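You operate a simulated robot arm through the tools that you are given. There is no shell and no other tool. Be economical: measure what you need, move in short steps, check, and stop when the job is done.

The job below is to be done with a simulated two-armed robot. You get a single attempt, and the scene is never put back.

## Task
Wax the leather pad and carry its board to the green strip with both hands.
Fine: load the blue brush at the tin, cover the pad and put the brush back; mind your fingers. Set down upright: blue round brush. A coat counts when it lies all over at full strength: go over it till it gets no stronger.

It is judged by the outcome, as a careful person would: the job done as asked, and still so three seconds after it is handed in. It fails if anything else is knocked over, pushed out of place, dropped, spilled or broken. Lids that push on must go on centred and level and be pressed home; caps that screw on are set level and turned clockwise until they are tight.

## Robot
Two 7-joint arms with three-finger grippers on one trunk, on a base that drives. Base frame: it is fixed to the floor where the robot stands at the start and does not move with it; the origin is under the middle of the robot, x ahead of it, y to its left, z up; the surface under the hand at the start is at about z = 0.82. Lengths are in m, angles in rad, forces in N, time in s.
The left shoulder is at the start at [0.07, 0.146, 1.213], the right one opposite. With the tool pointing down near the work surface each hand reaches from about 0.24 to 0.68 m from the robot's upright axis, wherever it stands, measured 20 degrees to its own side. Places, roughly: brown leather pad on a board (51x12x10 cm) [0.4, 0.3, 0.8]; green strip [0.6, 0.4, 0.8]; shallow wax tin [0.7, -0.2, 0.8]. Payload 2.2 kg a hand.
The tool frame of a hand sits at the grasp point between the pads (the TCP): z along the fingers, y along the line on which they close. The tips reach 0.028 m beyond it. Largest opening 0.102 m; the body of the gripper starts 0.071 m behind the TCP.
Orientation is told as [roll, pitch, yaw] about the base's x, y, z axes, in that order, counted from this pose: with the fingers straight down and closing along the base's y, the tool's x points along the base's -x, its y along +y and its z along -z.

## Interface
- The arms move only by the tool nudge_tool. It takes "left_plan", "right_plan" or both (then of equal length, played together; a hand with none holds still); each is a list that holds one entry, the list of rows, each a list of 7 numbers: the shift along the tool's x, y, z in m, then the turn, a rotation vector about the tool's x, y, z in rad, then the gripper command, from -1 (fully open) to 1 (shut), values between in proportion. In form: [[[tx, ty, tz, ax, ay, az, claw], ...]]. A call has 1 to 20 rows; each row shifts and turns the commanded pose from where the row before left it, along the tool's axes as they then stand. A row lasts 0.2 s, in which the tool goes at most 0.05 m and 0.15 rad; a call with a longer step from one row to the next is refused whole, and so is a gripper value outside its range. A pose out of reach is approached as far as the arm can. The call stops where the force on the tool passes 40 N (or 10 N more than at its start, if that is more) or the arm is blocked; 0.2 s more then pass. The fingers move at their own pace and stop on an object; they squeeze with about 38 N. The grip force told is the motor's: it shows also when the fingers shut on nothing. Time passes only in rows, and 0.2 s behind the last, so rows that do not move let the fingers close. It gives the time, the measured TCP pose, the force on the tool (base axes), the opening and the grip force at its end, in the units of the frame above (readings bear some noise), with the torque about the TCP (base axes, N m) and any sound that the robot's microphone picked up.
- Cameras (640 x 400 px; columns grow to the right, rows downward): "scene" is now at [0.1304, 0.0208, 1.4304]; the picture's right is [0.24, -0.97, 0.00], its down [-0.66, -0.16, -0.73] and it looks along [0.71, 0.18, -0.68] (base axes); focal length 267 px, centre (320, 200). "left" rides on the left gripper at [0.072, 0.038, -0.086] in its tool frame; the picture's right is [-0.47, 0.89, 0.00], its down [-0.60, -0.32, -0.73] and it looks along [-0.65, -0.34, 0.68] (tool axes); focal length 256 px, centre (320, 200). "right" rides on the right gripper at [0.069, 0.044, -0.086] in its tool frame; the picture's right is [-0.53, 0.85, 0.00], its down [-0.58, -0.36, -0.73] and it looks along [-0.62, -0.39, 0.68] (tool axes); focal length 256 px, centre (320, 200). There is no depth. A picture from a camera that has moved, and an enlarged one, comes with that camera's place and axes in the base frame and with its lens.
- get_image(camera): a new picture of that camera. No time passes.
- raise_lower(by): slides the trunk up (or, below 0, down) by that many m; the arms and the scene camera ride with it, the base frame stays. It gives what a move gives, with no picture.
- roll_base(legs): drives the robot by 1 to 6 legs, each [ahead, left, turn to the left] in m, m and rad, along the robot's own axes; the way and the turn of a leg run together, so that a leg with both is an arc; at most 1.5 m and 3.142 rad a leg. The arms and the cameras ride along, it lands a little off, and it stops where it bumps. It gives what a move gives.
- aim_head(pan, tilt): turns the head with the scene camera to pan (to the left, within 1.501 rad either way) and tilt (down, from -0.506 to 1.204), counted from straight ahead of the robot. It gives what a move gives.
- close_up(camera, box): a new picture of the part [left, top, right, bottom] of that camera's present view, enlarged. No time passes.
- hand_in(): hands the job in; it is judged then, once.

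Go step by step. Nothing tells you exact positions but the pictures and the camera data: compare them with the known pose of the tool, close in by small moves and look again before you grip or let go. The budget is 120 turns and 108 pictures, counting those below and the enlarged ones. Unless the task says otherwise, let go and move clear before handing in, and close with one line.

The tools are called after "Request:" as a command line: name --argument value ..., lists and objects as JSON in quotes. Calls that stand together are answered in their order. nudge_tool: Moves the arms, as the interface text tells. Its arguments: {"type":"object","properties":{"left_plan":{"type":"array","items":{"type":"array","items":{"type":"array","items":{"type":"number"}}}},"right_plan":{"type":"array","items":{"type":"array","items":{"type":"array","items":{"type":"number"}}}}},"required":[]} The other tools are called the same way: raise_lower (by) slides the trunk up or down; roll_base (legs) drives the base; aim_head (pan, tilt) turns the head that bears the scene camera; get_image (camera) takes a picture; close_up (camera, box) takes an enlarged picture of a part of a camera's view; hand_in () hands the job in.

At the start:

```text
time: 0.0
left_ee_pos: [0.3219, 0.3391, 1.2045]
left_orientation: [0.001, 0.0, 0.0]
left_force: [1.0, -0.1, 0.6]
left_ft_torque: [0.02, 0.01, 0.03]
left_finger_gap: 0.1022
left_gripper_force: 0.0
right_ee_pos: [0.4843, -0.0206, 1.2111]
right_orientation: [0.0, 0.0, -0.001]
right_force: [0.3, -0.5, 0.2]
right_ft_torque: [0.07, 0.01, -0.01]
right_finger_gap: 0.1018
right_gripper_force: 0.1
trunk travel left (down, up): [-0.75, 0.19]
robot x, y, heading: [0.0007, -0.0006, -0.002]
head pan, tilt: [0.243, 0.75]
```

scene: 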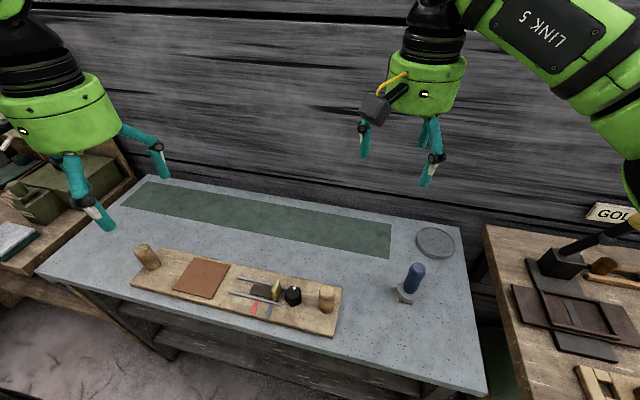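
right: 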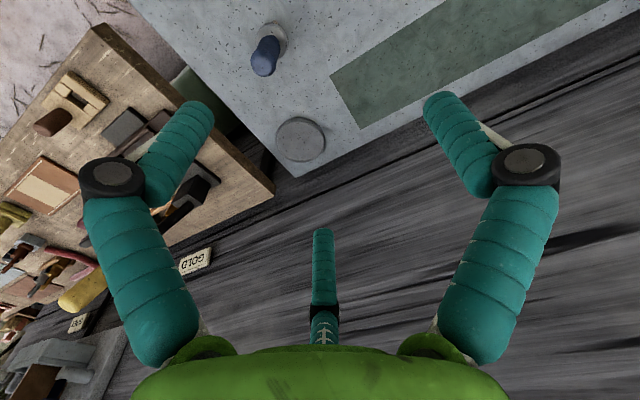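
left: 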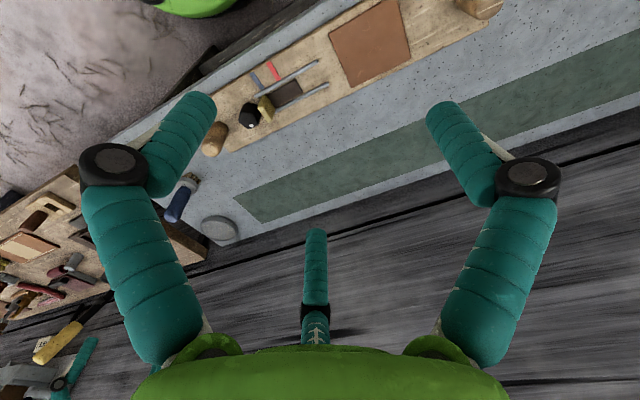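

I see the board with two upright wooden knobs, the leather pad and a small mechanism on it, the blue brush standing in a holder, and a grey wax tin. I'll zoom in on each before moving.

Request:
close_up --camera "scene" --box '[120, 220, 360, 370]'

Request:
close_up --camera "scene" --box '[360, 210, 480, 310]'

```text
2.67 times, centred on (240, 295) of scene
camera zoom: at [0.1304, 0.0208, 1.4304], right [0.24, -0.97, 0.0], down [-0.66, -0.16, -0.73], along [0.71, 0.18, -0.68], focal length 711 px, centre (533, -53)
```

zoom: 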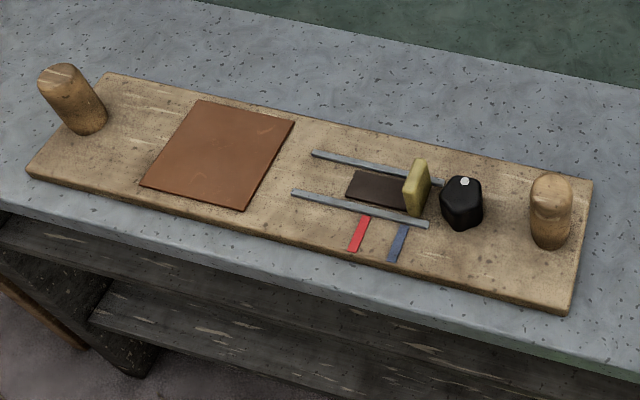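

```text
4.00 times, centred on (420, 260) of scene
camera zoom: at [0.1304, 0.0208, 1.4304], right [0.24, -0.97, 0.0], down [-0.66, -0.16, -0.73], along [0.71, 0.18, -0.68], focal length 1067 px, centre (-80, -40)
```

zoom: 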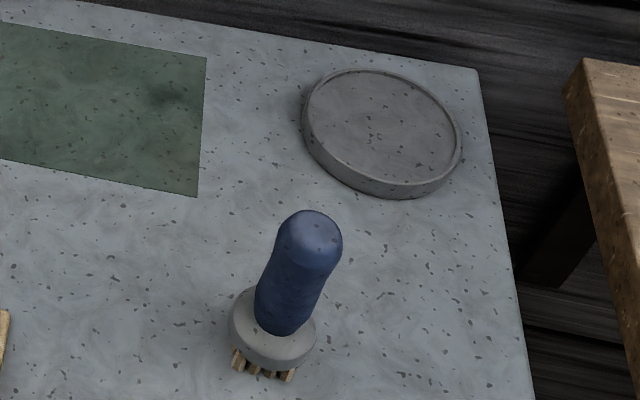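

The brush stands at about (0.48, -0.11) with its handle top near z 0.945. The tin is at about (0.66, -0.18), and the pad covers x 0.35–0.445, y 0.33–0.43. I'll bring the right hand above the brush and look again.

Request:
nudge_tool --right_plan '[[[0, -0.022, 0.03, 0, 0, 0, -1], [0, -0.022, 0.03, 0, 0, 0, -1], [0, -0.022, 0.03, 0, 0, 0, -1], [0, -0.022, 0.03, 0, 0, 0, -1], [0, 0, 0, 0, 0, 0, -1]]]'

Request:
get_image --camera "right"

Request:
get_image --camera "scene"

```text
time: 1.2
left_ee_pos: [0.3213, 0.3396, 1.2042]
left_orientation: [0.0, 0.002, 0.001]
left_force: [-0.3, 0.5, -0.3]
left_ft_torque: [-0.01, 0.0, 0.0]
left_finger_gap: 0.1019
left_gripper_force: 0.0
right_ee_pos: [0.485, -0.1091, 1.0907]
right_orientation: [0.001, 0.0, 0.001]
right_force: [0.8, -0.6, 0.4]
right_ft_torque: [-0.04, 0.02, -0.02]
right_finger_gap: 0.1018
right_gripper_force: 0.0
trunk travel left (down, up): [-0.75, 0.19]
robot x, y, heading: [-0.0022, 0.0007, -0.002]
head pan, tilt: [0.243, 0.75]
```

```text
102 pictures are left
camera right: at [0.4147, -0.0647, 1.1765], right [0.53, 0.85, 0.0], down [0.58, -0.36, 0.73], along [0.62, -0.39, -0.68], focal length 256 px, centre (320, 200)
```

right: 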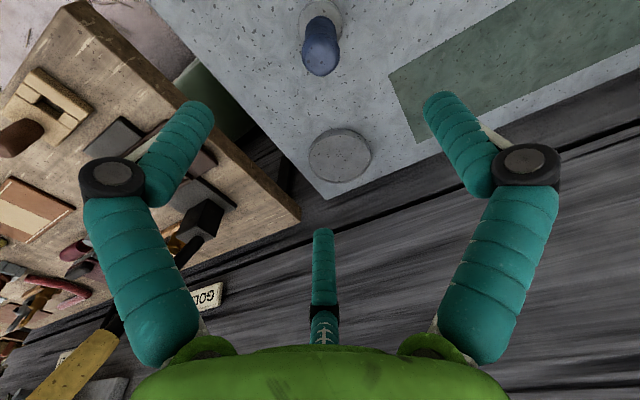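

```text
101 pictures are left
camera scene: at [0.1303, 0.0217, 1.4304], right [0.24, -0.97, 0.0], down [-0.66, -0.16, -0.73], along [0.71, 0.18, -0.68], focal length 267 px, centre (320, 200)
```

scene: 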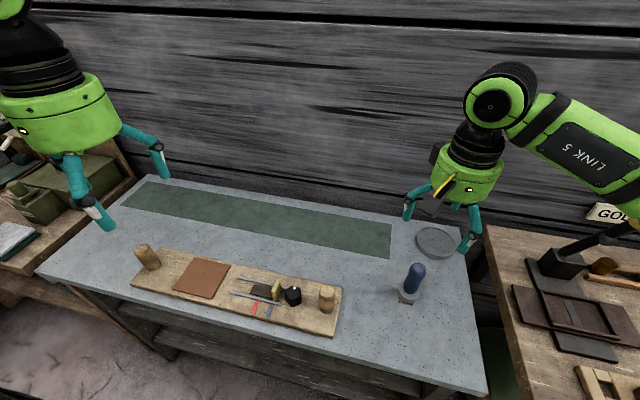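

The brush lies slightly ahead of the fingers in the wrist view. I also want to check what the third teal part in the gripper is.

Request:
close_up --camera "scene" --box '[380, 120, 540, 310]'

Request:
close_up --camera "right" --box '[240, 0, 400, 100]'

```text
2.11 times, centred on (460, 215) of scene
camera zoom: at [0.1303, 0.0217, 1.4304], right [0.24, -0.97, 0.0], down [-0.66, -0.16, -0.73], along [0.71, 0.18, -0.68], focal length 562 px, centre (25, 168)
```

zoom: 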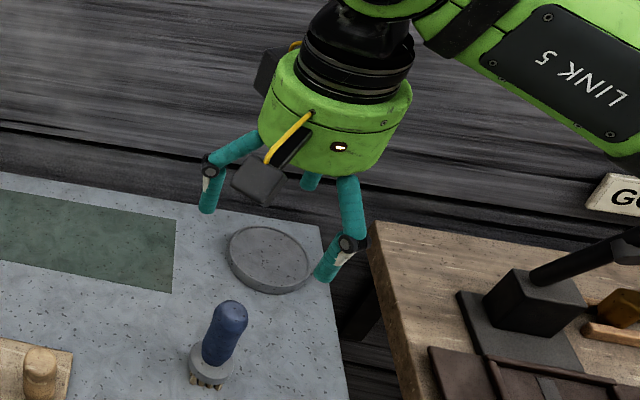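

```text
4.00 times, centred on (320, 50) of right
camera zoom: at [0.4147, -0.0647, 1.1765], right [0.53, 0.85, 0.0], down [0.58, -0.36, 0.73], along [0.62, -0.39, -0.68], focal length 1024 px, centre (320, 800)
```

zoom: 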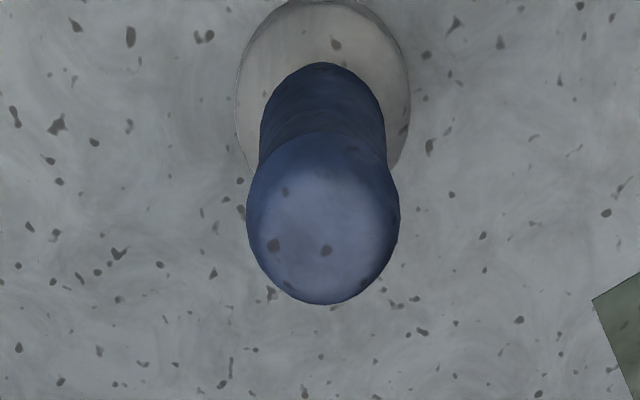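

The brush axis is at about (0.477, -0.104). I'll descend to straddle the top of the handle, then check.

Request:
nudge_tool --right_plan '[[[0.004, 0.002, 0.035, 0, 0, 0, -1], [0.004, 0.002, 0.035, 0, 0, 0, -1], [0, 0, 0.03, 0, 0, 0, -1], [0, 0, 0.03, 0, 0, 0, -1], [0, 0, 0, 0, 0, 0, -1]]]'

Request:
close_up --camera "scene" --box '[340, 180, 500, 320]'

Request:
get_image --camera "right"

```text
time: 2.4
left_ee_pos: [0.3227, 0.3384, 1.2057]
left_orientation: [0.0, 0.0, 0.001]
left_force: [0.6, -0.3, -0.2]
left_ft_torque: [0.0, 0.0, 0.02]
left_finger_gap: 0.1021
left_gripper_force: 0.2
right_ee_pos: [0.4771, -0.1021, 0.9608]
right_orientation: [0.002, 0.001, 0.001]
right_force: [0.0, 0.1, 0.5]
right_ft_torque: [0.01, -0.02, 0.0]
right_finger_gap: 0.1021
right_gripper_force: 0.1
trunk travel left (down, up): [-0.75, 0.19]
robot x, y, heading: [0.0024, 0.0002, 0.001]
head pan, tilt: [0.243, 0.75]
```

```text
2.86 times, centred on (420, 250) of scene
camera zoom: at [0.1301, 0.0211, 1.4305], right [0.24, -0.97, 0.0], down [-0.66, -0.16, -0.73], along [0.71, 0.18, -0.68], focal length 762 px, centre (34, 57)
```

zoom: 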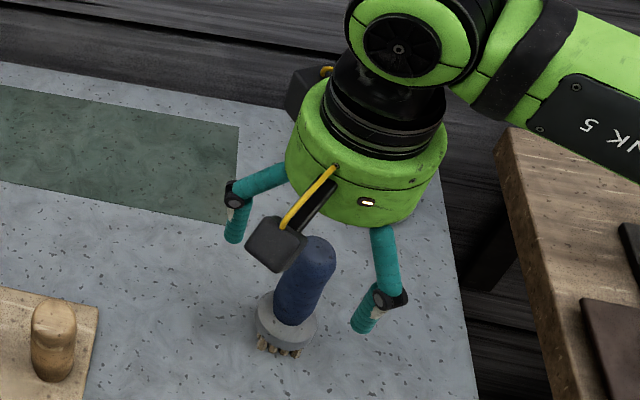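

```text
97 pictures are left
camera right: at [0.407, -0.0591, 1.048], right [0.53, 0.85, 0.0], down [0.58, -0.36, 0.73], along [0.62, -0.39, -0.68], focal length 256 px, centre (320, 200)
```

right: 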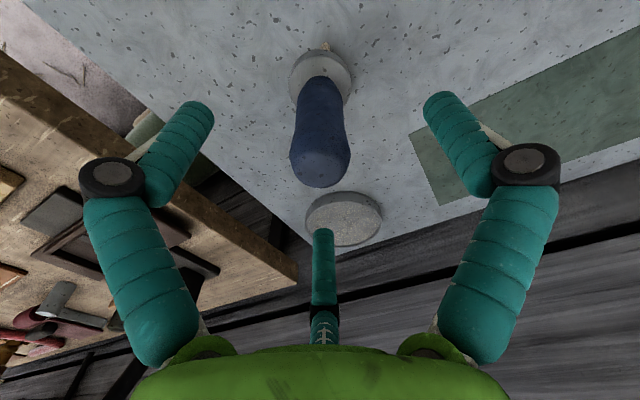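

The handle is centred between the fingers. I'll go down to a high grip on the handle and close.

Request:
nudge_tool --right_plan '[[[0, 0, 0.014, 0, 0, 0, -1], [0, 0, 0.014, 0, 0, 0, -1], [0, 0, 0.012, 0, 0, 0, -1], [0, 0, 0, 0, 0, 0, -1], [0, 0, 0, 0, 0, 0, -0.2], [0, 0, 0, 0, 0, 0, 0.1], [0, 0, 0, 0, 0, 0, 1], [0, 0, 0, 0, 0, 0, 1]]]'

Request:
close_up --camera "scene" --box '[340, 180, 500, 320]'

Request:
get_image --camera "right"

```text
time: 4.2
left_ee_pos: [0.3223, 0.3384, 1.2044]
left_orientation: [0.001, 0.0, 0.002]
left_force: [0.2, 0.4, 0.3]
left_ft_torque: [-0.01, 0.01, 0.0]
left_finger_gap: 0.102
left_gripper_force: 0.1
right_ee_pos: [0.4776, -0.1032, 0.9206]
right_orientation: [0.001, 0.0, 0.001]
right_force: [2.4, -0.3, 2.1]
right_ft_torque: [-0.01, -0.05, -0.04]
right_finger_gap: 0.0306
right_gripper_force: 38.1
trunk travel left (down, up): [-0.75, 0.19]
robot x, y, heading: [0.0008, 0.0015, -0.006]
head pan, tilt: [0.243, 0.75]
```

```text
2.86 times, centred on (420, 250) of scene
camera zoom: at [0.1304, 0.0207, 1.4305], right [0.24, -0.97, 0.0], down [-0.66, -0.16, -0.73], along [0.71, 0.18, -0.68], focal length 762 px, centre (34, 57)
```

zoom: 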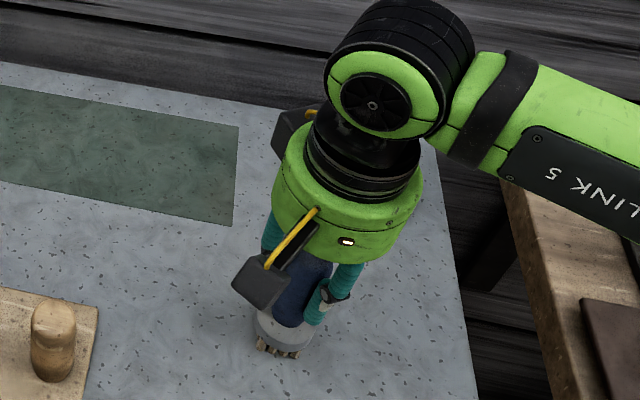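

```text
95 pictures are left
camera right: at [0.4071, -0.0591, 1.0073], right [0.53, 0.85, 0.0], down [0.58, -0.36, 0.73], along [0.62, -0.39, -0.68], focal length 256 px, centre (320, 200)
```

right: 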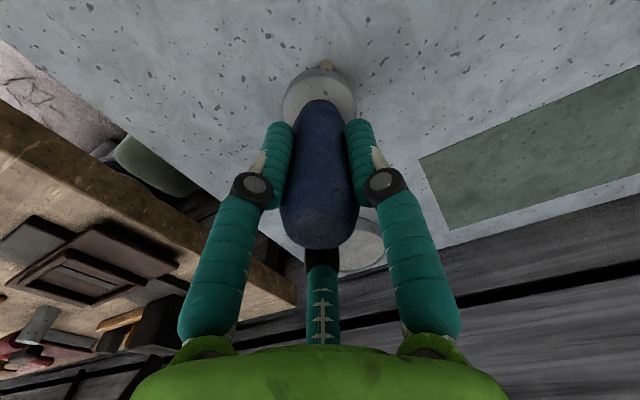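

The brush is gripped (gap 0.031). I'll lift it and bring it over the tin.

Request:
nudge_tool --right_plan '[[[0, 0, -0.03, 0, 0, 0, 1], [0, 0, -0.04, 0, 0, 0, 1], [-0.03, -0.014, 0, 0, 0, 0, 1], [-0.03, -0.014, 0, 0, 0, 0, 1], [-0.03, -0.014, 0, 0, 0, 0, 1], [-0.03, -0.014, 0, 0, 0, 0, 1], [-0.03, -0.014, 0, 0, 0, 0, 1], [-0.027, -0.01, 0, 0, 0, 0, 1], [0, 0, 0, 0, 0, 0, 1]]]'

Request:
get_image --camera "scene"

Request:
get_image --camera "right"

```text
time: 6.2
left_ee_pos: [0.3223, 0.3381, 1.2054]
left_orientation: [0.0, -0.001, 0.0]
left_force: [-0.4, 0.0, -0.5]
left_ft_torque: [0.04, -0.01, 0.0]
left_finger_gap: 0.1022
left_gripper_force: 0.1
right_ee_pos: [0.6463, -0.1806, 0.9925]
right_orientation: [0.001, 0.002, 0.001]
right_force: [0.7, 0.3, -0.9]
right_ft_torque: [0.03, 0.02, -0.02]
right_finger_gap: 0.0305
right_gripper_force: 37.8
right hand out of reach, approached as far as the arm can: row 8
trunk travel left (down, up): [-0.75, 0.19]
robot x, y, heading: [0.0019, -0.0029, -0.001]
head pan, tilt: [0.243, 0.75]
```

```text
94 pictures are left
camera scene: at [0.1301, 0.0198, 1.4305], right [0.24, -0.97, 0.0], down [-0.66, -0.16, -0.73], along [0.71, 0.18, -0.68], focal length 267 px, centre (320, 200)
```

scene: 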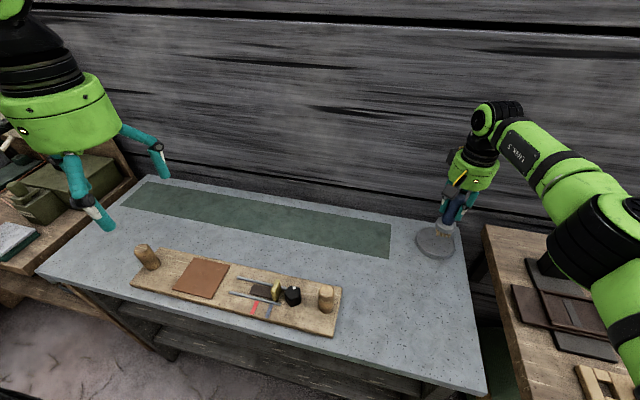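

```text
93 pictures are left
camera right: at [0.5755, -0.1377, 1.0783], right [0.53, 0.85, 0.0], down [0.58, -0.36, 0.73], along [0.62, -0.39, -0.68], focal length 256 px, centre (320, 200)
```

right: 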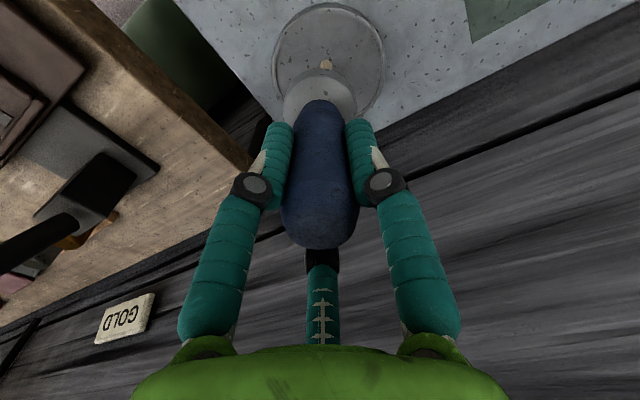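

The brush is nearly centred over the tin. I'll lower it slowly into the wax until there is light contact.

Request:
nudge_tool --right_plan '[[[0, 0, 0.025, 0, 0, 0, 1], [0, 0, 0.02, 0, 0, 0, 1], [0, 0, 0.01, 0, 0, 0, 1], [0, 0, 0.005, 0, 0, 0, 1], [0, 0, 0.003, 0, 0, 0, 1], [0, 0, 0, 0, 0, 0, 1]]]'

Request:
close_up --camera "scene" --box '[380, 160, 540, 280]'

```text
time: 7.6
left_ee_pos: [0.316, 0.3382, 1.2065]
left_orientation: [0.0, -0.003, -0.001]
left_force: [-0.4, -0.1, -0.1]
left_ft_torque: [-0.02, 0.01, -0.01]
left_finger_gap: 0.1019
left_gripper_force: 0.1
right_ee_pos: [0.6437, -0.1813, 0.9386]
right_orientation: [0.001, -0.017, -0.001]
right_force: [6.7, -6.6, 36.4]
right_ft_torque: [0.06, -0.03, -0.03]
right_finger_gap: 0.0304
right_gripper_force: 38.0
trunk travel left (down, up): [-0.75, 0.19]
robot x, y, heading: [0.0035, 0.0016, 0.004]
head pan, tilt: [0.243, 0.75]
```

```text
3.33 times, centred on (460, 220) of scene
camera zoom: at [0.1247, 0.0214, 1.4313], right [0.24, -0.97, 0.0], down [-0.66, -0.16, -0.73], along [0.71, 0.18, -0.68], focal length 889 px, centre (-147, 133)
```

zoom: 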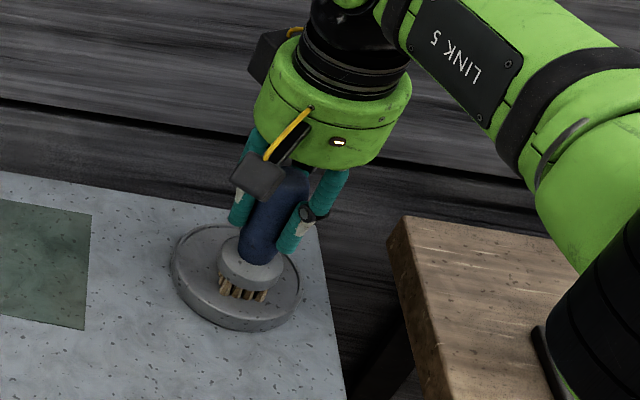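

The bristles are on the wax with a firm press. I'll ease off, rub lightly, then lift and look at the bristles.

Request:
nudge_tool --right_plan '[[[0, 0, -0.006, 0, 0, 0, 1], [0.006, 0.006, 0, 0, 0, 0, 1], [0, -0.012, 0, 0, 0, 0, 1], [-0.006, 0.006, 0, 0, 0, 0, 1], [0, 0, 0, 0, 0, 0, 1]]]'

Request:
nudge_tool --right_plan '[[[0, 0, -0.03, 0, 0, 0, 1], [0, 0, -0.04, 0, 0, 0, 1], [0, 0, 0, 0, 0, 0, 1]]]'

Request:
close_up --camera "scene" --box '[380, 160, 540, 280]'

Request:
get_image --camera "right"

```text
time: 8.8
left_ee_pos: [0.3192, 0.3386, 1.2064]
left_orientation: [0.0, -0.002, 0.001]
left_force: [0.2, -0.4, 0.6]
left_ft_torque: [0.0, 0.0, 0.01]
left_finger_gap: 0.1021
left_gripper_force: 0.0
right_ee_pos: [0.6415, -0.1791, 0.9374]
right_orientation: [0.0, -0.002, 0.001]
right_force: [-0.5, -1.5, 23.3]
right_ft_torque: [0.37, 0.53, 0.03]
right_finger_gap: 0.0307
right_gripper_force: 37.8
trunk travel left (down, up): [-0.75, 0.19]
robot x, y, heading: [0.0012, -0.0041, -0.0]
head pan, tilt: [0.243, 0.75]
```

```text
time: 9.6
left_ee_pos: [0.3238, 0.3374, 1.2052]
left_orientation: [0.002, 0.002, 0.0]
left_force: [0.8, -0.9, 0.1]
left_ft_torque: [-0.01, 0.01, 0.0]
left_finger_gap: 0.1019
left_gripper_force: 0.0
right_ee_pos: [0.6442, -0.1802, 1.001]
right_orientation: [-0.001, 0.001, 0.0]
right_force: [-0.3, 0.6, -1.8]
right_ft_torque: [-0.03, 0.02, -0.02]
right_finger_gap: 0.0307
right_gripper_force: 38.2
trunk travel left (down, up): [-0.75, 0.19]
robot x, y, heading: [0.0029, -0.0025, -0.001]
head pan, tilt: [0.243, 0.75]
```

```text
3.33 times, centred on (460, 220) of scene
camera zoom: at [0.1318, 0.0208, 1.4302], right [0.24, -0.97, 0.0], down [-0.66, -0.16, -0.73], along [0.71, 0.18, -0.68], focal length 889 px, centre (-147, 133)
```

zoom: 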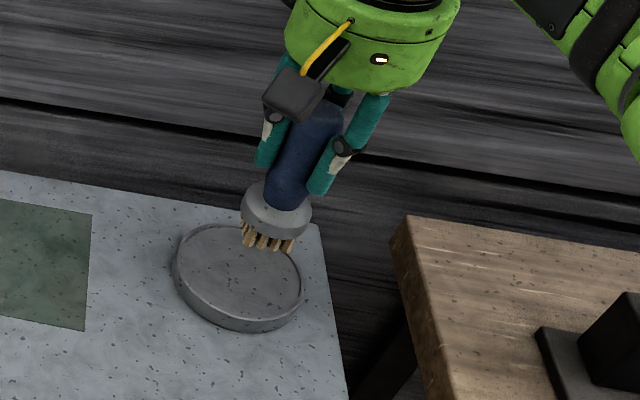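

```text
90 pictures are left
camera right: at [0.5745, -0.1359, 1.0883], right [0.53, 0.85, 0.0], down [0.58, -0.36, 0.73], along [0.62, -0.39, -0.68], focal length 256 px, centre (320, 200)
```

right: 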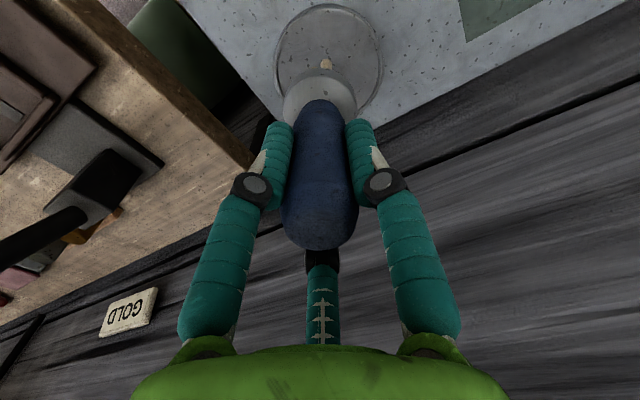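

The brush should now be loaded. I'll raise and pull it in, then roll the base left so that the pad lies in front of the right hand.

Request:
nudge_tool --right_plan '[[[0, 0, -0.04, 0, 0, 0, 1], [0.04, 0, -0.03, 0, 0, 0, 1], [0.04, 0, 0, 0, 0, 0, 1], [0.04, 0.02, 0, 0, 0, 0, 1], [0.04, 0.02, 0, 0, 0, 0, 1], [0, 0, 0, 0, 0, 0, 1]]]'

Request:
roll_base --legs '[[0, 0.4, 0]]'

Request:
aim_head --pan 0 --tilt 0.95

Request:
get_image --camera "scene"

```text
time: 11.0
left_ee_pos: [0.3235, 0.3386, 1.2054]
left_orientation: [0.0, -0.001, 0.001]
left_force: [-0.2, -0.6, 0.9]
left_ft_torque: [0.06, 0.02, 0.0]
left_finger_gap: 0.1021
left_gripper_force: 0.1
right_ee_pos: [0.4835, -0.1417, 1.0743]
right_orientation: [-0.001, 0.001, -0.001]
right_force: [0.3, 0.4, -1.6]
right_ft_torque: [0.02, 0.02, 0.02]
right_finger_gap: 0.0304
right_gripper_force: 37.7
trunk travel left (down, up): [-0.75, 0.19]
robot x, y, heading: [0.0006, 0.0029, 0.0]
head pan, tilt: [0.243, 0.75]
```

```text
time: 13.5
left_ee_pos: [0.3237, 0.7339, 1.2052]
left_orientation: [0.002, -0.001, -0.001]
left_force: [-0.6, -0.5, 0.0]
left_ft_torque: [0.03, -0.02, -0.01]
left_finger_gap: 0.102
left_gripper_force: 0.1
right_ee_pos: [0.4833, 0.2536, 1.0729]
right_orientation: [0.003, -0.001, -0.003]
right_force: [0.3, -0.4, -1.1]
right_ft_torque: [-0.02, -0.03, 0.0]
right_finger_gap: 0.0308
right_gripper_force: 38.4
trunk travel left (down, up): [-0.75, 0.19]
robot x, y, heading: [0.0026, 0.3995, -0.002]
head pan, tilt: [0.243, 0.75]
```

```text
time: 14.2
left_ee_pos: [0.3235, 0.7361, 1.2054]
left_orientation: [0.0, 0.0, 0.0]
left_force: [0.2, -0.3, 0.2]
left_ft_torque: [-0.04, -0.03, 0.02]
left_finger_gap: 0.1019
left_gripper_force: 0.0
right_ee_pos: [0.4826, 0.2557, 1.073]
right_orientation: [0.001, 0.0, -0.003]
right_force: [0.4, -0.6, -1.5]
right_ft_torque: [0.0, 0.03, -0.02]
right_finger_gap: 0.0305
right_gripper_force: 37.6
trunk travel left (down, up): [-0.75, 0.19]
robot x, y, heading: [-0.0011, 0.4, -0.003]
head pan, tilt: [0.0, 0.949]
```

```text
89 pictures are left
camera scene: at [0.1234, 0.399, 1.415], right [0.0, -1.0, 0.0], down [-0.81, 0.0, -0.58], along [0.58, 0.0, -0.81], focal length 267 px, centre (320, 200)
```

scene: 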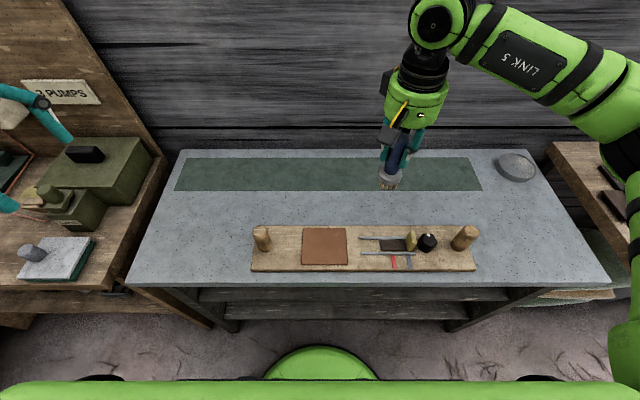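

The pad is now in front of the robot. A close-up will give its exact outline and the surface height.

Request:
close_up --camera "scene" --box '[240, 210, 368, 290]'

Request:
close_up --camera "scene" --box '[360, 210, 488, 290]'

Request:
get_image --camera "right"

```text
5.00 times, centred on (304, 250) of scene
camera zoom: at [0.1234, 0.399, 1.415], right [0.0, -1.0, 0.0], down [-0.81, 0.0, -0.58], along [0.58, 0.0, -0.81], focal length 1334 px, centre (400, -50)
```

zoom: 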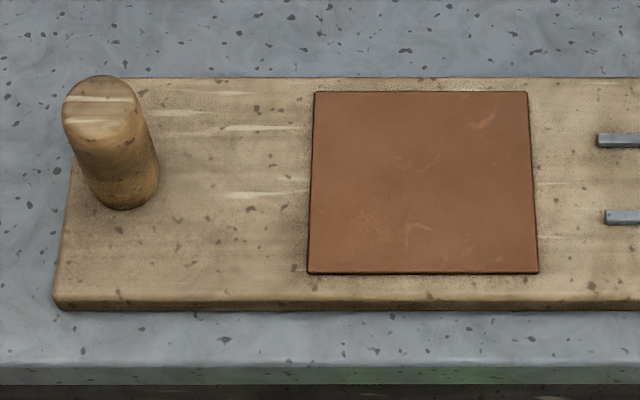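

```text
5.00 times, centred on (424, 250) of scene
camera zoom: at [0.1234, 0.399, 1.415], right [0.0, -1.0, 0.0], down [-0.81, 0.0, -0.58], along [0.58, 0.0, -0.81], focal length 1334 px, centre (-200, -50)
```

zoom: 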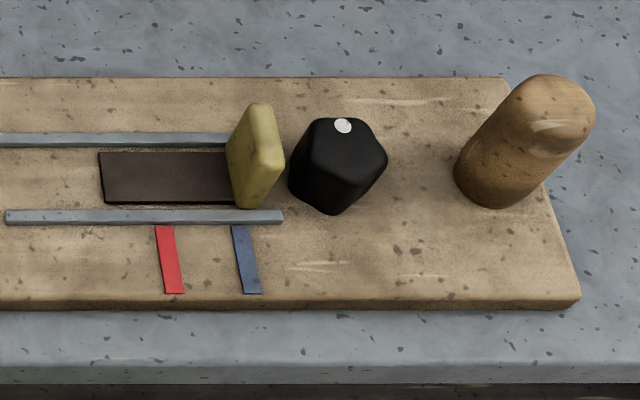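

```text
86 pictures are left
camera right: at [0.413, 0.2994, 1.1595], right [0.54, 0.84, 0.0], down [0.58, -0.37, 0.73], along [0.62, -0.39, -0.68], focal length 256 px, centre (320, 200)
```

right: 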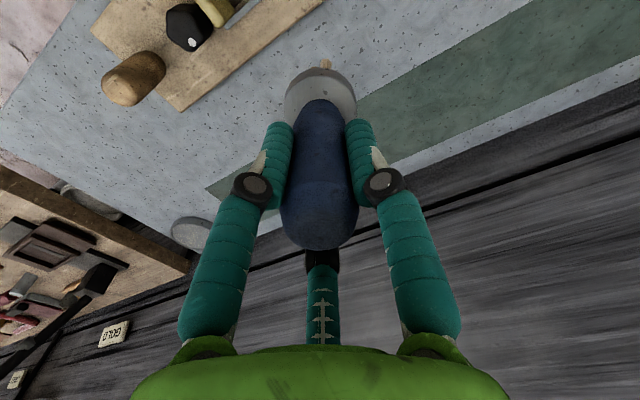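

The pad spans x 0.354–0.447 and y 0.337–0.441, with its surface near 0.845. I'll take the brush over the far-left part and lower it to light contact.

Request:
nudge_tool --right_plan '[[[0.012, 0.042, -0.005, 0, 0, 0, 1], [0.012, 0.042, -0.01, 0, 0, 0, 1], [0.012, 0.042, -0.01, 0, 0, 0, 1], [0.016, 0.042, 0, 0, 0, 0, 1], [0, 0, 0.04, 0, 0, 0, 1], [0, 0, 0.04, 0, 0, 0, 1], [0, 0, 0.04, 0, 0, 0, 1], [0, 0, 0.018, 0, 0, 0, 1], [0, 0, 0, 0, 0, 0, 1]]]'

Request:
close_up --camera "scene" --box '[240, 180, 400, 280]'

```text
time: 16.2
left_ee_pos: [0.3236, 0.7353, 1.2049]
left_orientation: [0.0, 0.001, -0.002]
left_force: [-0.8, -1.1, -0.3]
left_ft_torque: [0.04, 0.0, -0.01]
left_finger_gap: 0.102
left_gripper_force: 0.1
right_ee_pos: [0.4319, 0.4236, 0.9598]
right_orientation: [0.001, 0.0, -0.005]
right_force: [0.0, -0.4, -1.6]
right_ft_torque: [-0.02, 0.03, -0.05]
right_finger_gap: 0.0304
right_gripper_force: 37.9
trunk travel left (down, up): [-0.75, 0.19]
robot x, y, heading: [0.0001, 0.3988, -0.003]
head pan, tilt: [0.0, 0.949]
```

```text
4.00 times, centred on (320, 230) of scene
camera zoom: at [0.1232, 0.3983, 1.415], right [0.0, -1.0, 0.0], down [-0.81, 0.0, -0.58], along [0.58, 0.0, -0.81], focal length 1067 px, centre (320, 80)
```

zoom: 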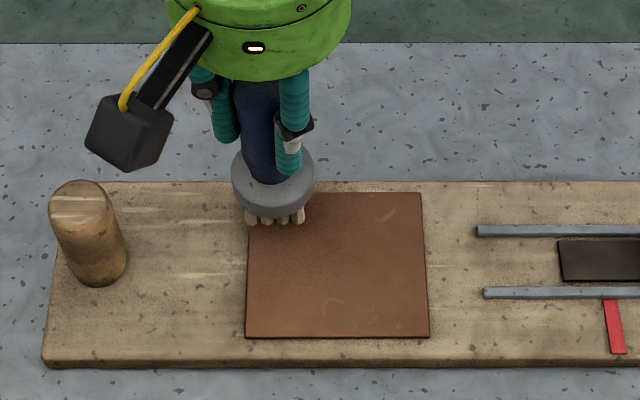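

The bristles are just above the far-left corner area. I'll lower in small steps to feel contact.

Request:
nudge_tool --right_plan '[[[0, 0, 0.006, 0, 0, 0, 1], [0, 0, 0.003, 0, 0, 0, 1], [0, 0, 0.003, 0, 0, 0, 1], [0, 0, 0, 0, 0, 0, 1]]]'

```text
time: 17.2
left_ee_pos: [0.3239, 0.7348, 1.205]
left_orientation: [-0.001, -0.001, -0.001]
left_force: [-0.5, -0.3, -0.4]
left_ft_torque: [0.0, -0.02, 0.0]
left_finger_gap: 0.1021
left_gripper_force: 0.0
right_ee_pos: [0.432, 0.4224, 0.9488]
right_orientation: [0.0, 0.0, -0.004]
right_force: [-0.1, 0.0, -1.2]
right_ft_torque: [0.0, 0.01, -0.01]
right_finger_gap: 0.0306
right_gripper_force: 37.7
trunk travel left (down, up): [-0.75, 0.19]
robot x, y, heading: [0.0021, 0.3969, -0.002]
head pan, tilt: [0.0, 0.949]
```

Request:
nudge_tool --right_plan '[[[0, 0, 0.003, 0, 0, 0, 1], [0, 0, 0.002, 0, 0, 0, 1], [0, 0, 0, 0, 0, 0, 1]]]'

Request:
close_up --camera "scene" --box '[240, 180, 400, 280]'

```text
time: 18.1
left_ee_pos: [0.3239, 0.7351, 1.2056]
left_orientation: [-0.001, 0.0, -0.003]
left_force: [0.5, -0.6, -0.1]
left_ft_torque: [-0.01, -0.05, 0.01]
left_finger_gap: 0.102
left_gripper_force: 0.0
right_ee_pos: [0.4324, 0.4244, 0.9435]
right_orientation: [0.0, 0.0, -0.004]
right_force: [-0.1, 0.2, -1.5]
right_ft_torque: [0.02, -0.01, 0.01]
right_finger_gap: 0.0305
right_gripper_force: 38.0
trunk travel left (down, up): [-0.75, 0.19]
robot x, y, heading: [0.0036, 0.4017, -0.002]
head pan, tilt: [0.0, 0.949]
```

```text
4.00 times, centred on (320, 230) of scene
camera zoom: at [0.1233, 0.3984, 1.415], right [0.0, -1.0, 0.0], down [-0.81, 0.0, -0.58], along [0.58, 0.0, -0.81], focal length 1067 px, centre (320, 80)
```

zoom: 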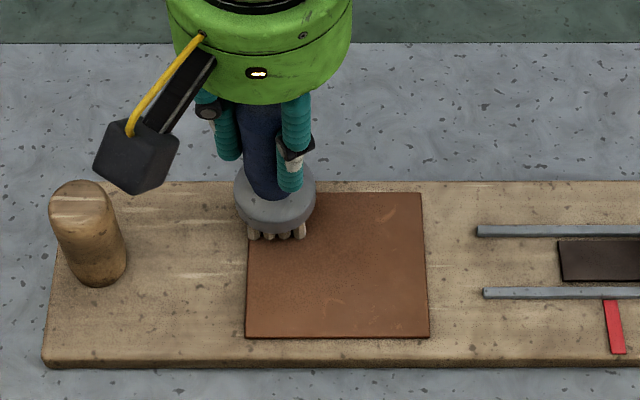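

There is no contact yet, so I'll lower further in small steps.

Request:
nudge_tool --right_plan '[[[0, 0, 0.003, 0, 0, 0, 1], [0, 0, 0, 0, 0, 0, 1]]]'

Request:
nudge_tool --right_plan '[[[0, 0, 0.003, 0, 0, 0, 1], [0, 0, 0, 0, 0, 0, 1]]]'

Request:
nudge_tool --right_plan '[[[0, 0, 0.003, 0, 0, 0, 1], [0, 0, 0, 0, 0, 0, 1]]]'

```text
time: 18.6
left_ee_pos: [0.3226, 0.7359, 1.2044]
left_orientation: [0.0, 0.0, -0.001]
left_force: [0.7, -0.2, -0.4]
left_ft_torque: [0.01, 0.01, -0.02]
left_finger_gap: 0.1019
left_gripper_force: 0.1
right_ee_pos: [0.4318, 0.4229, 0.9406]
right_orientation: [0.0, 0.001, -0.005]
right_force: [-0.1, 0.0, -1.9]
right_ft_torque: [0.0, 0.0, 0.02]
right_finger_gap: 0.0306
right_gripper_force: 38.0
trunk travel left (down, up): [-0.75, 0.19]
robot x, y, heading: [-0.0026, 0.3996, -0.001]
head pan, tilt: [0.0, 0.949]
```

```text
time: 19.2
left_ee_pos: [0.3222, 0.7343, 1.2066]
left_orientation: [0.0, -0.001, -0.003]
left_force: [0.3, -0.7, 0.5]
left_ft_torque: [-0.04, 0.01, 0.03]
left_finger_gap: 0.1022
left_gripper_force: 0.1
right_ee_pos: [0.4308, 0.4231, 0.9377]
right_orientation: [0.001, -0.003, -0.004]
right_force: [0.1, -1.0, 8.5]
right_ft_torque: [0.09, 0.13, 0.01]
right_finger_gap: 0.0307
right_gripper_force: 37.8
trunk travel left (down, up): [-0.75, 0.19]
robot x, y, heading: [0.0021, 0.3948, -0.004]
head pan, tilt: [0.0, 0.949]
```

```text
time: 19.9
left_ee_pos: [0.3203, 0.7344, 1.2054]
left_orientation: [0.002, -0.002, -0.002]
left_force: [-0.6, -0.7, -0.3]
left_ft_torque: [0.01, 0.03, -0.01]
left_finger_gap: 0.102
left_gripper_force: 0.0
right_ee_pos: [0.4318, 0.4223, 0.9373]
right_orientation: [0.003, -0.006, -0.005]
right_force: [4.5, -3.7, 30.7]
right_ft_torque: [0.04, 0.14, 0.07]
right_finger_gap: 0.0306
right_gripper_force: 38.2
trunk travel left (down, up): [-0.75, 0.19]
robot x, y, heading: [-0.0019, 0.3973, 0.0]
head pan, tilt: [0.0, 0.949]
```

Contact is at TCP z ≈ 0.938. I'll ease back to about 12 N and make a first stroke toward the right, then look.

Request:
nudge_tool --right_plan '[[[0, 0, -0.002, 0, 0, 0, 1], [0, -0.015, 0, 0, 0, 0, 1], [0, -0.015, 0, 0, 0, 0, 1], [0, -0.015, 0, 0, 0, 0, 1], [0, -0.015, 0, 0, 0, 0, 1], [0, -0.01, 0, 0, 0, 0, 1], [0, 0, 0, 0, 0, 0, 1]]]'

Request:
close_up --camera "scene" --box '[240, 180, 400, 280]'

```text
time: 21.4
left_ee_pos: [0.3213, 0.7383, 1.2054]
left_orientation: [-0.002, -0.001, -0.001]
left_force: [-0.3, 0.3, 0.2]
left_ft_torque: [0.0, -0.01, 0.01]
left_finger_gap: 0.1019
left_gripper_force: 0.0
right_ee_pos: [0.4291, 0.3533, 0.9371]
right_orientation: [-0.001, -0.004, -0.002]
right_force: [-0.3, 9.3, 19.1]
right_ft_torque: [0.49, 0.44, -0.17]
right_finger_gap: 0.0305
right_gripper_force: 38.3
trunk travel left (down, up): [-0.75, 0.19]
robot x, y, heading: [-0.0008, 0.398, 0.001]
head pan, tilt: [0.0, 0.949]
```

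```text
4.00 times, centred on (320, 230) of scene
camera zoom: at [0.1207, 0.401, 1.4152], right [0.0, -1.0, 0.0], down [-0.81, 0.0, -0.58], along [0.58, 0.0, -0.81], focal length 1067 px, centre (320, 80)
```

zoom: 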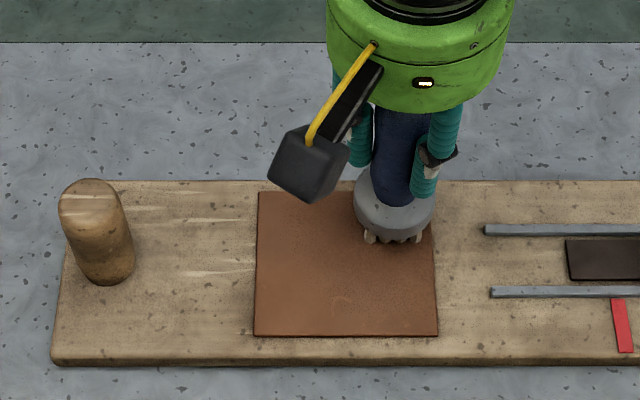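

The board crept about 3 mm, so I'll press more lightly. I'll lift to see whether the stroke left wax.

Request:
nudge_tool --right_plan '[[[0, 0, -0.03, 0, 0, 0, 1], [-0.04, -0.02, -0.03, 0, 0, 0, 1], [-0.04, -0.02, 0, 0, 0, 0, 1], [0, 0, 0, 0, 0, 0, 1]]]'

Request:
close_up --camera "scene" --box '[240, 180, 400, 280]'

```text
refused: row 2 steps farther than a row can; nothing moved
```

```text
4.00 times, centred on (320, 230) of scene
camera zoom: at [0.1207, 0.401, 1.4152], right [0.0, -1.0, 0.0], down [-0.81, 0.0, -0.58], along [0.58, 0.0, -0.81], focal length 1067 px, centre (320, 80)
```

zoom: 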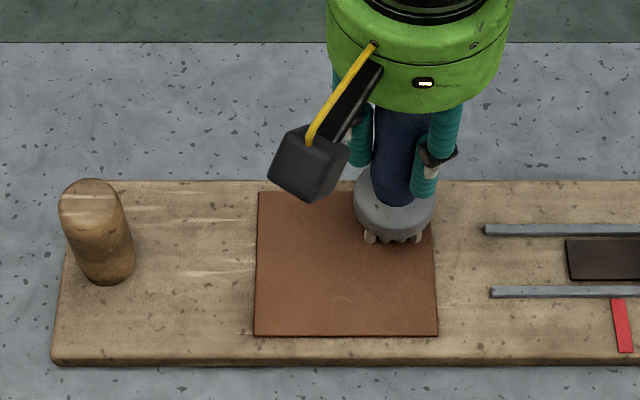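

Request:
nudge_tool --right_plan '[[[0, 0, -0.03, 0, 0, 0, 1], [-0.03, -0.02, -0.03, 0, 0, 0, 1], [-0.04, -0.02, 0, 0, 0, 0, 1], [0, 0, 0, 0, 0, 0, 1]]]'

Request:
close_up --camera "scene" --box '[280, 210, 376, 270]'

Request:
close_up --camera "scene" --box '[340, 130, 436, 190]'

```text
time: 22.4
left_ee_pos: [0.3228, 0.7362, 1.2059]
left_orientation: [0.0, -0.002, -0.002]
left_force: [0.1, 1.0, -0.2]
left_ft_torque: [-0.01, -0.01, 0.01]
left_finger_gap: 0.1021
left_gripper_force: 0.1
right_ee_pos: [0.5, 0.312, 0.9958]
right_orientation: [-0.001, -0.001, -0.002]
right_force: [0.9, -0.1, -0.7]
right_ft_torque: [0.0, -0.01, 0.01]
right_finger_gap: 0.0307
right_gripper_force: 38.4
trunk travel left (down, up): [-0.75, 0.19]
robot x, y, heading: [0.0015, 0.3979, -0.003]
head pan, tilt: [0.0, 0.949]
```

```text
6.67 times, centred on (328, 240) of scene
camera zoom: at [0.1227, 0.3987, 1.415], right [0.0, -1.0, 0.0], down [-0.81, 0.0, -0.58], along [0.58, 0.0, -0.81], focal length 1778 px, centre (267, -67)
```

zoom: 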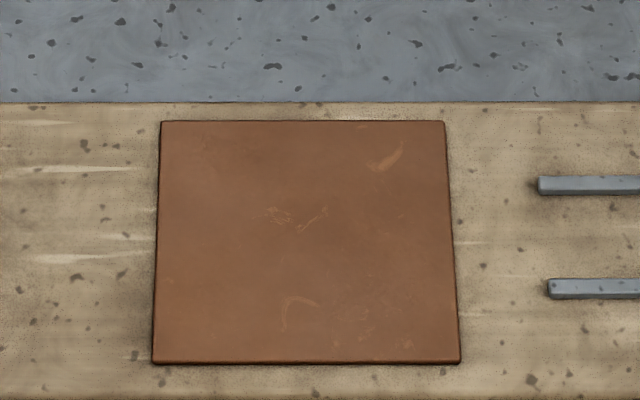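

```text
6.67 times, centred on (388, 160) of scene
camera zoom: at [0.1227, 0.3987, 1.415], right [0.0, -1.0, 0.0], down [-0.81, 0.0, -0.58], along [0.58, 0.0, -0.81], focal length 1778 px, centre (-133, 467)
```

zoom: 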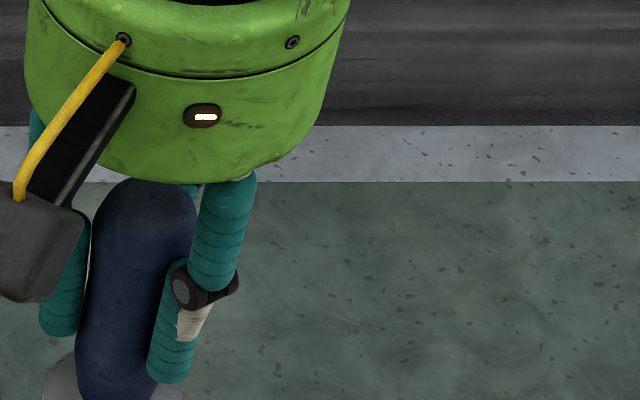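

I can't see any clear coat yet. I'll look closely at the bristles to see whether they carry wax.

Request:
close_up --camera "scene" --box '[325, 170, 405, 220]'

Request:
close_up --camera "scene" --box '[480, 140, 560, 190]'

```text
8.00 times, centred on (365, 195) of scene
camera zoom: at [0.1227, 0.3987, 1.415], right [0.0, -1.0, 0.0], down [-0.81, 0.0, -0.58], along [0.58, 0.0, -0.81], focal length 2134 px, centre (-40, 240)
```

zoom: 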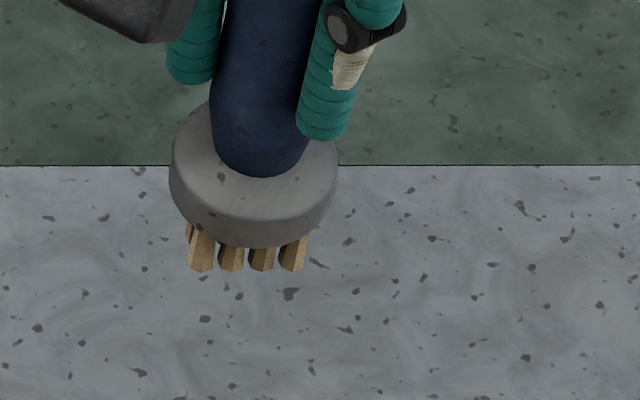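

```text
8.00 times, centred on (520, 165) of scene
camera zoom: at [0.1227, 0.3987, 1.415], right [0.0, -1.0, 0.0], down [-0.81, 0.0, -0.58], along [0.58, 0.0, -0.81], focal length 2134 px, centre (-1280, 480)
```

zoom: 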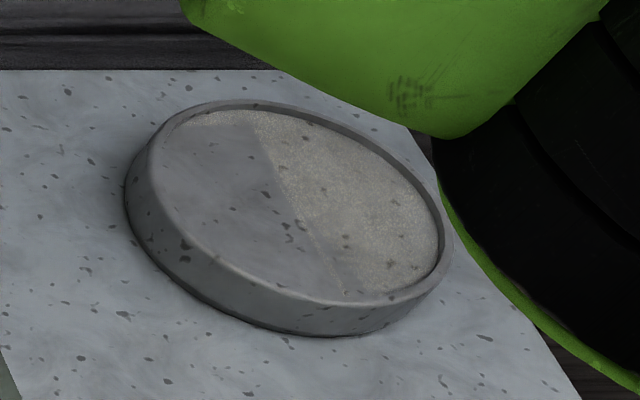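

The tin is open and full of pale wax, so the coat may be nearly clear or build up slowly. I'll go back down with about 8–10 N and stroke the far band back and forth, then compare it with the untouched part.

Request:
nudge_tool --right_plan '[[[0.035, 0.02, 0, 0, 0, 0, 1], [0.033, 0.02, 0.01, 0, 0, 0, 1], [0, 0, 0.03, 0, 0, 0, 1], [0, 0, 0.015, 0, 0, 0, 1], [0, 0, 0, 0, 0, 0, 1]]]'

Request:
nudge_tool --right_plan '[[[0, 0, 0.004, 0, 0, 0, 1], [0, 0, 0, 0, 0, 0, 1]]]'

```text
time: 23.6
left_ee_pos: [0.3233, 0.7359, 1.2045]
left_orientation: [0.002, 0.001, -0.002]
left_force: [0.0, 0.3, -1.0]
left_ft_torque: [-0.02, -0.05, -0.01]
left_finger_gap: 0.1019
left_gripper_force: 0.0
right_ee_pos: [0.4319, 0.3541, 0.9392]
right_orientation: [0.0, 0.001, -0.001]
right_force: [-0.4, 0.5, -1.8]
right_ft_torque: [-0.03, -0.02, 0.02]
right_finger_gap: 0.0304
right_gripper_force: 37.6
trunk travel left (down, up): [-0.75, 0.19]
robot x, y, heading: [0.0002, 0.4021, -0.002]
head pan, tilt: [0.0, 0.949]
```

```text
time: 24.2
left_ee_pos: [0.3221, 0.7364, 1.2052]
left_orientation: [0.0, 0.0, 0.0]
left_force: [0.3, -0.1, -0.6]
left_ft_torque: [0.0, 0.01, 0.01]
left_finger_gap: 0.1021
left_gripper_force: 0.1
right_ee_pos: [0.4329, 0.353, 0.9381]
right_orientation: [-0.002, -0.003, -0.003]
right_force: [-0.3, -1.3, 10.1]
right_ft_torque: [-0.36, 0.2, 0.04]
right_finger_gap: 0.0308
right_gripper_force: 38.0
trunk travel left (down, up): [-0.75, 0.19]
robot x, y, heading: [-0.001, 0.4007, -0.002]
head pan, tilt: [0.0, 0.949]
```

Request:
nudge_tool --right_plan '[[[0, 0.012, 0, 0, 0, 0, 1], [0, 0.012, 0, 0, 0, 0, 1], [0, 0.012, 0, 0, 0, 0, 1], [0, 0.012, 0, 0, 0, 0, 1], [0, 0.012, 0, 0, 0, 0, 1], [0, 0.008, 0, 0, 0, 0, 1], [0, -0.012, 0, 0, 0, 0, 1], [0, -0.012, 0, 0, 0, 0, 1], [0, -0.012, 0, 0, 0, 0, 1], [0, -0.012, 0, 0, 0, 0, 1], [0, -0.012, 0, 0, 0, 0, 1], [0, -0.008, 0, 0, 0, 0, 1], [0, 0, 0, 0, 0, 0, 1]]]'

Request:
nudge_tool --right_plan '[[[0, 0, -0.03, 0, 0, 0, 1], [-0.03, -0.02, -0.02, 0, 0, 0, 1], [-0.04, -0.02, 0, 0, 0, 0, 1], [0, 0, 0, 0, 0, 0, 1]]]'

Request:
close_up --camera "scene" --box '[280, 210, 376, 270]'

```text
time: 27.1
left_ee_pos: [0.3219, 0.7365, 1.2055]
left_orientation: [0.001, -0.001, -0.001]
left_force: [0.6, -0.4, -0.2]
left_ft_torque: [0.01, 0.0, -0.01]
left_finger_gap: 0.1022
left_gripper_force: 0.0
right_ee_pos: [0.4308, 0.3523, 0.9371]
right_orientation: [-0.001, 0.001, -0.001]
right_force: [0.1, 3.2, 5.1]
right_ft_torque: [0.26, -0.05, 0.0]
right_finger_gap: 0.0309
right_gripper_force: 37.9
trunk travel left (down, up): [-0.75, 0.19]
robot x, y, heading: [0.0003, 0.3965, -0.001]
head pan, tilt: [0.0, 0.949]
```

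```text
time: 28.1
left_ee_pos: [0.3241, 0.7354, 1.2041]
left_orientation: [0.001, 0.0, -0.003]
left_force: [-0.4, 0.9, -0.1]
left_ft_torque: [0.02, 0.0, -0.01]
left_finger_gap: 0.102
left_gripper_force: 0.2
right_ee_pos: [0.5021, 0.3114, 0.9909]
right_orientation: [0.001, -0.001, -0.002]
right_force: [-0.7, 0.2, -1.0]
right_ft_torque: [0.0, -0.01, 0.0]
right_finger_gap: 0.0308
right_gripper_force: 38.5
trunk travel left (down, up): [-0.75, 0.19]
robot x, y, heading: [0.0025, 0.3971, -0.002]
head pan, tilt: [0.0, 0.949]
```

```text
6.67 times, centred on (328, 240) of scene
camera zoom: at [0.1225, 0.3989, 1.415], right [0.0, -1.0, 0.0], down [-0.81, 0.0, -0.58], along [0.58, 0.0, -0.81], focal length 1778 px, centre (267, -67)
```

zoom: 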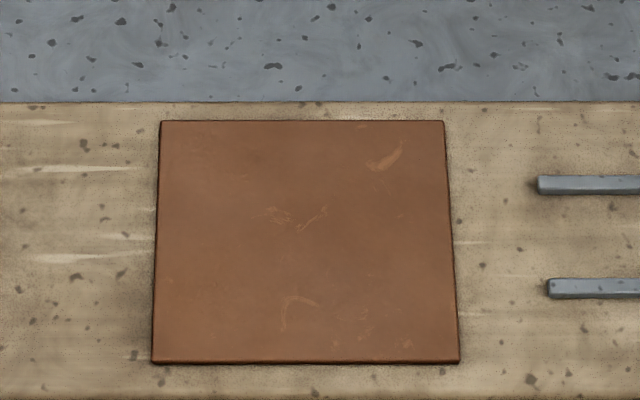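

There's still no visible difference. The left wrist camera sees the pad from another angle, so any gloss might show there.

Request:
close_up --camera "left" --box '[80, 60, 320, 210]'

Request:
get_image --camera "scene"

```text
2.67 times, centred on (200, 135) of left
camera zoom: at [0.2508, 0.7747, 1.2911], right [0.47, 0.88, 0.0], down [0.6, -0.32, 0.73], along [0.65, -0.34, -0.68], focal length 683 px, centre (640, 373)
```

zoom: 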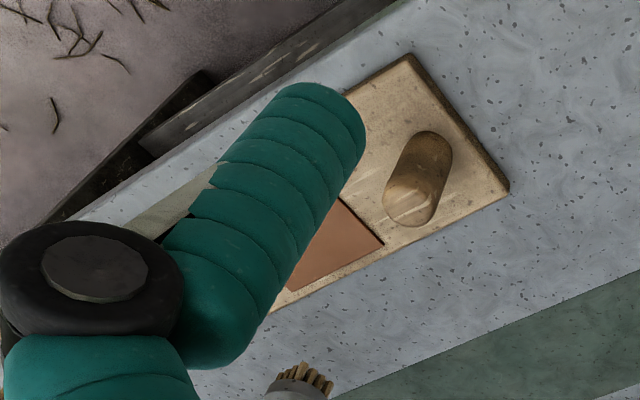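

```text
75 pictures are left
camera scene: at [0.1225, 0.3989, 1.415], right [0.0, -1.0, 0.0], down [-0.81, 0.0, -0.58], along [0.58, 0.0, -0.81], focal length 267 px, centre (320, 200)
```

scene: 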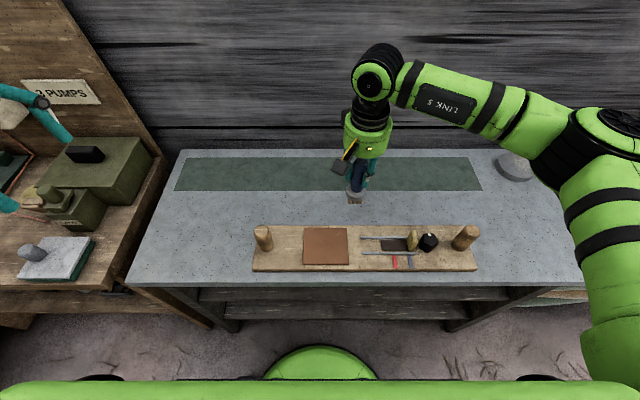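

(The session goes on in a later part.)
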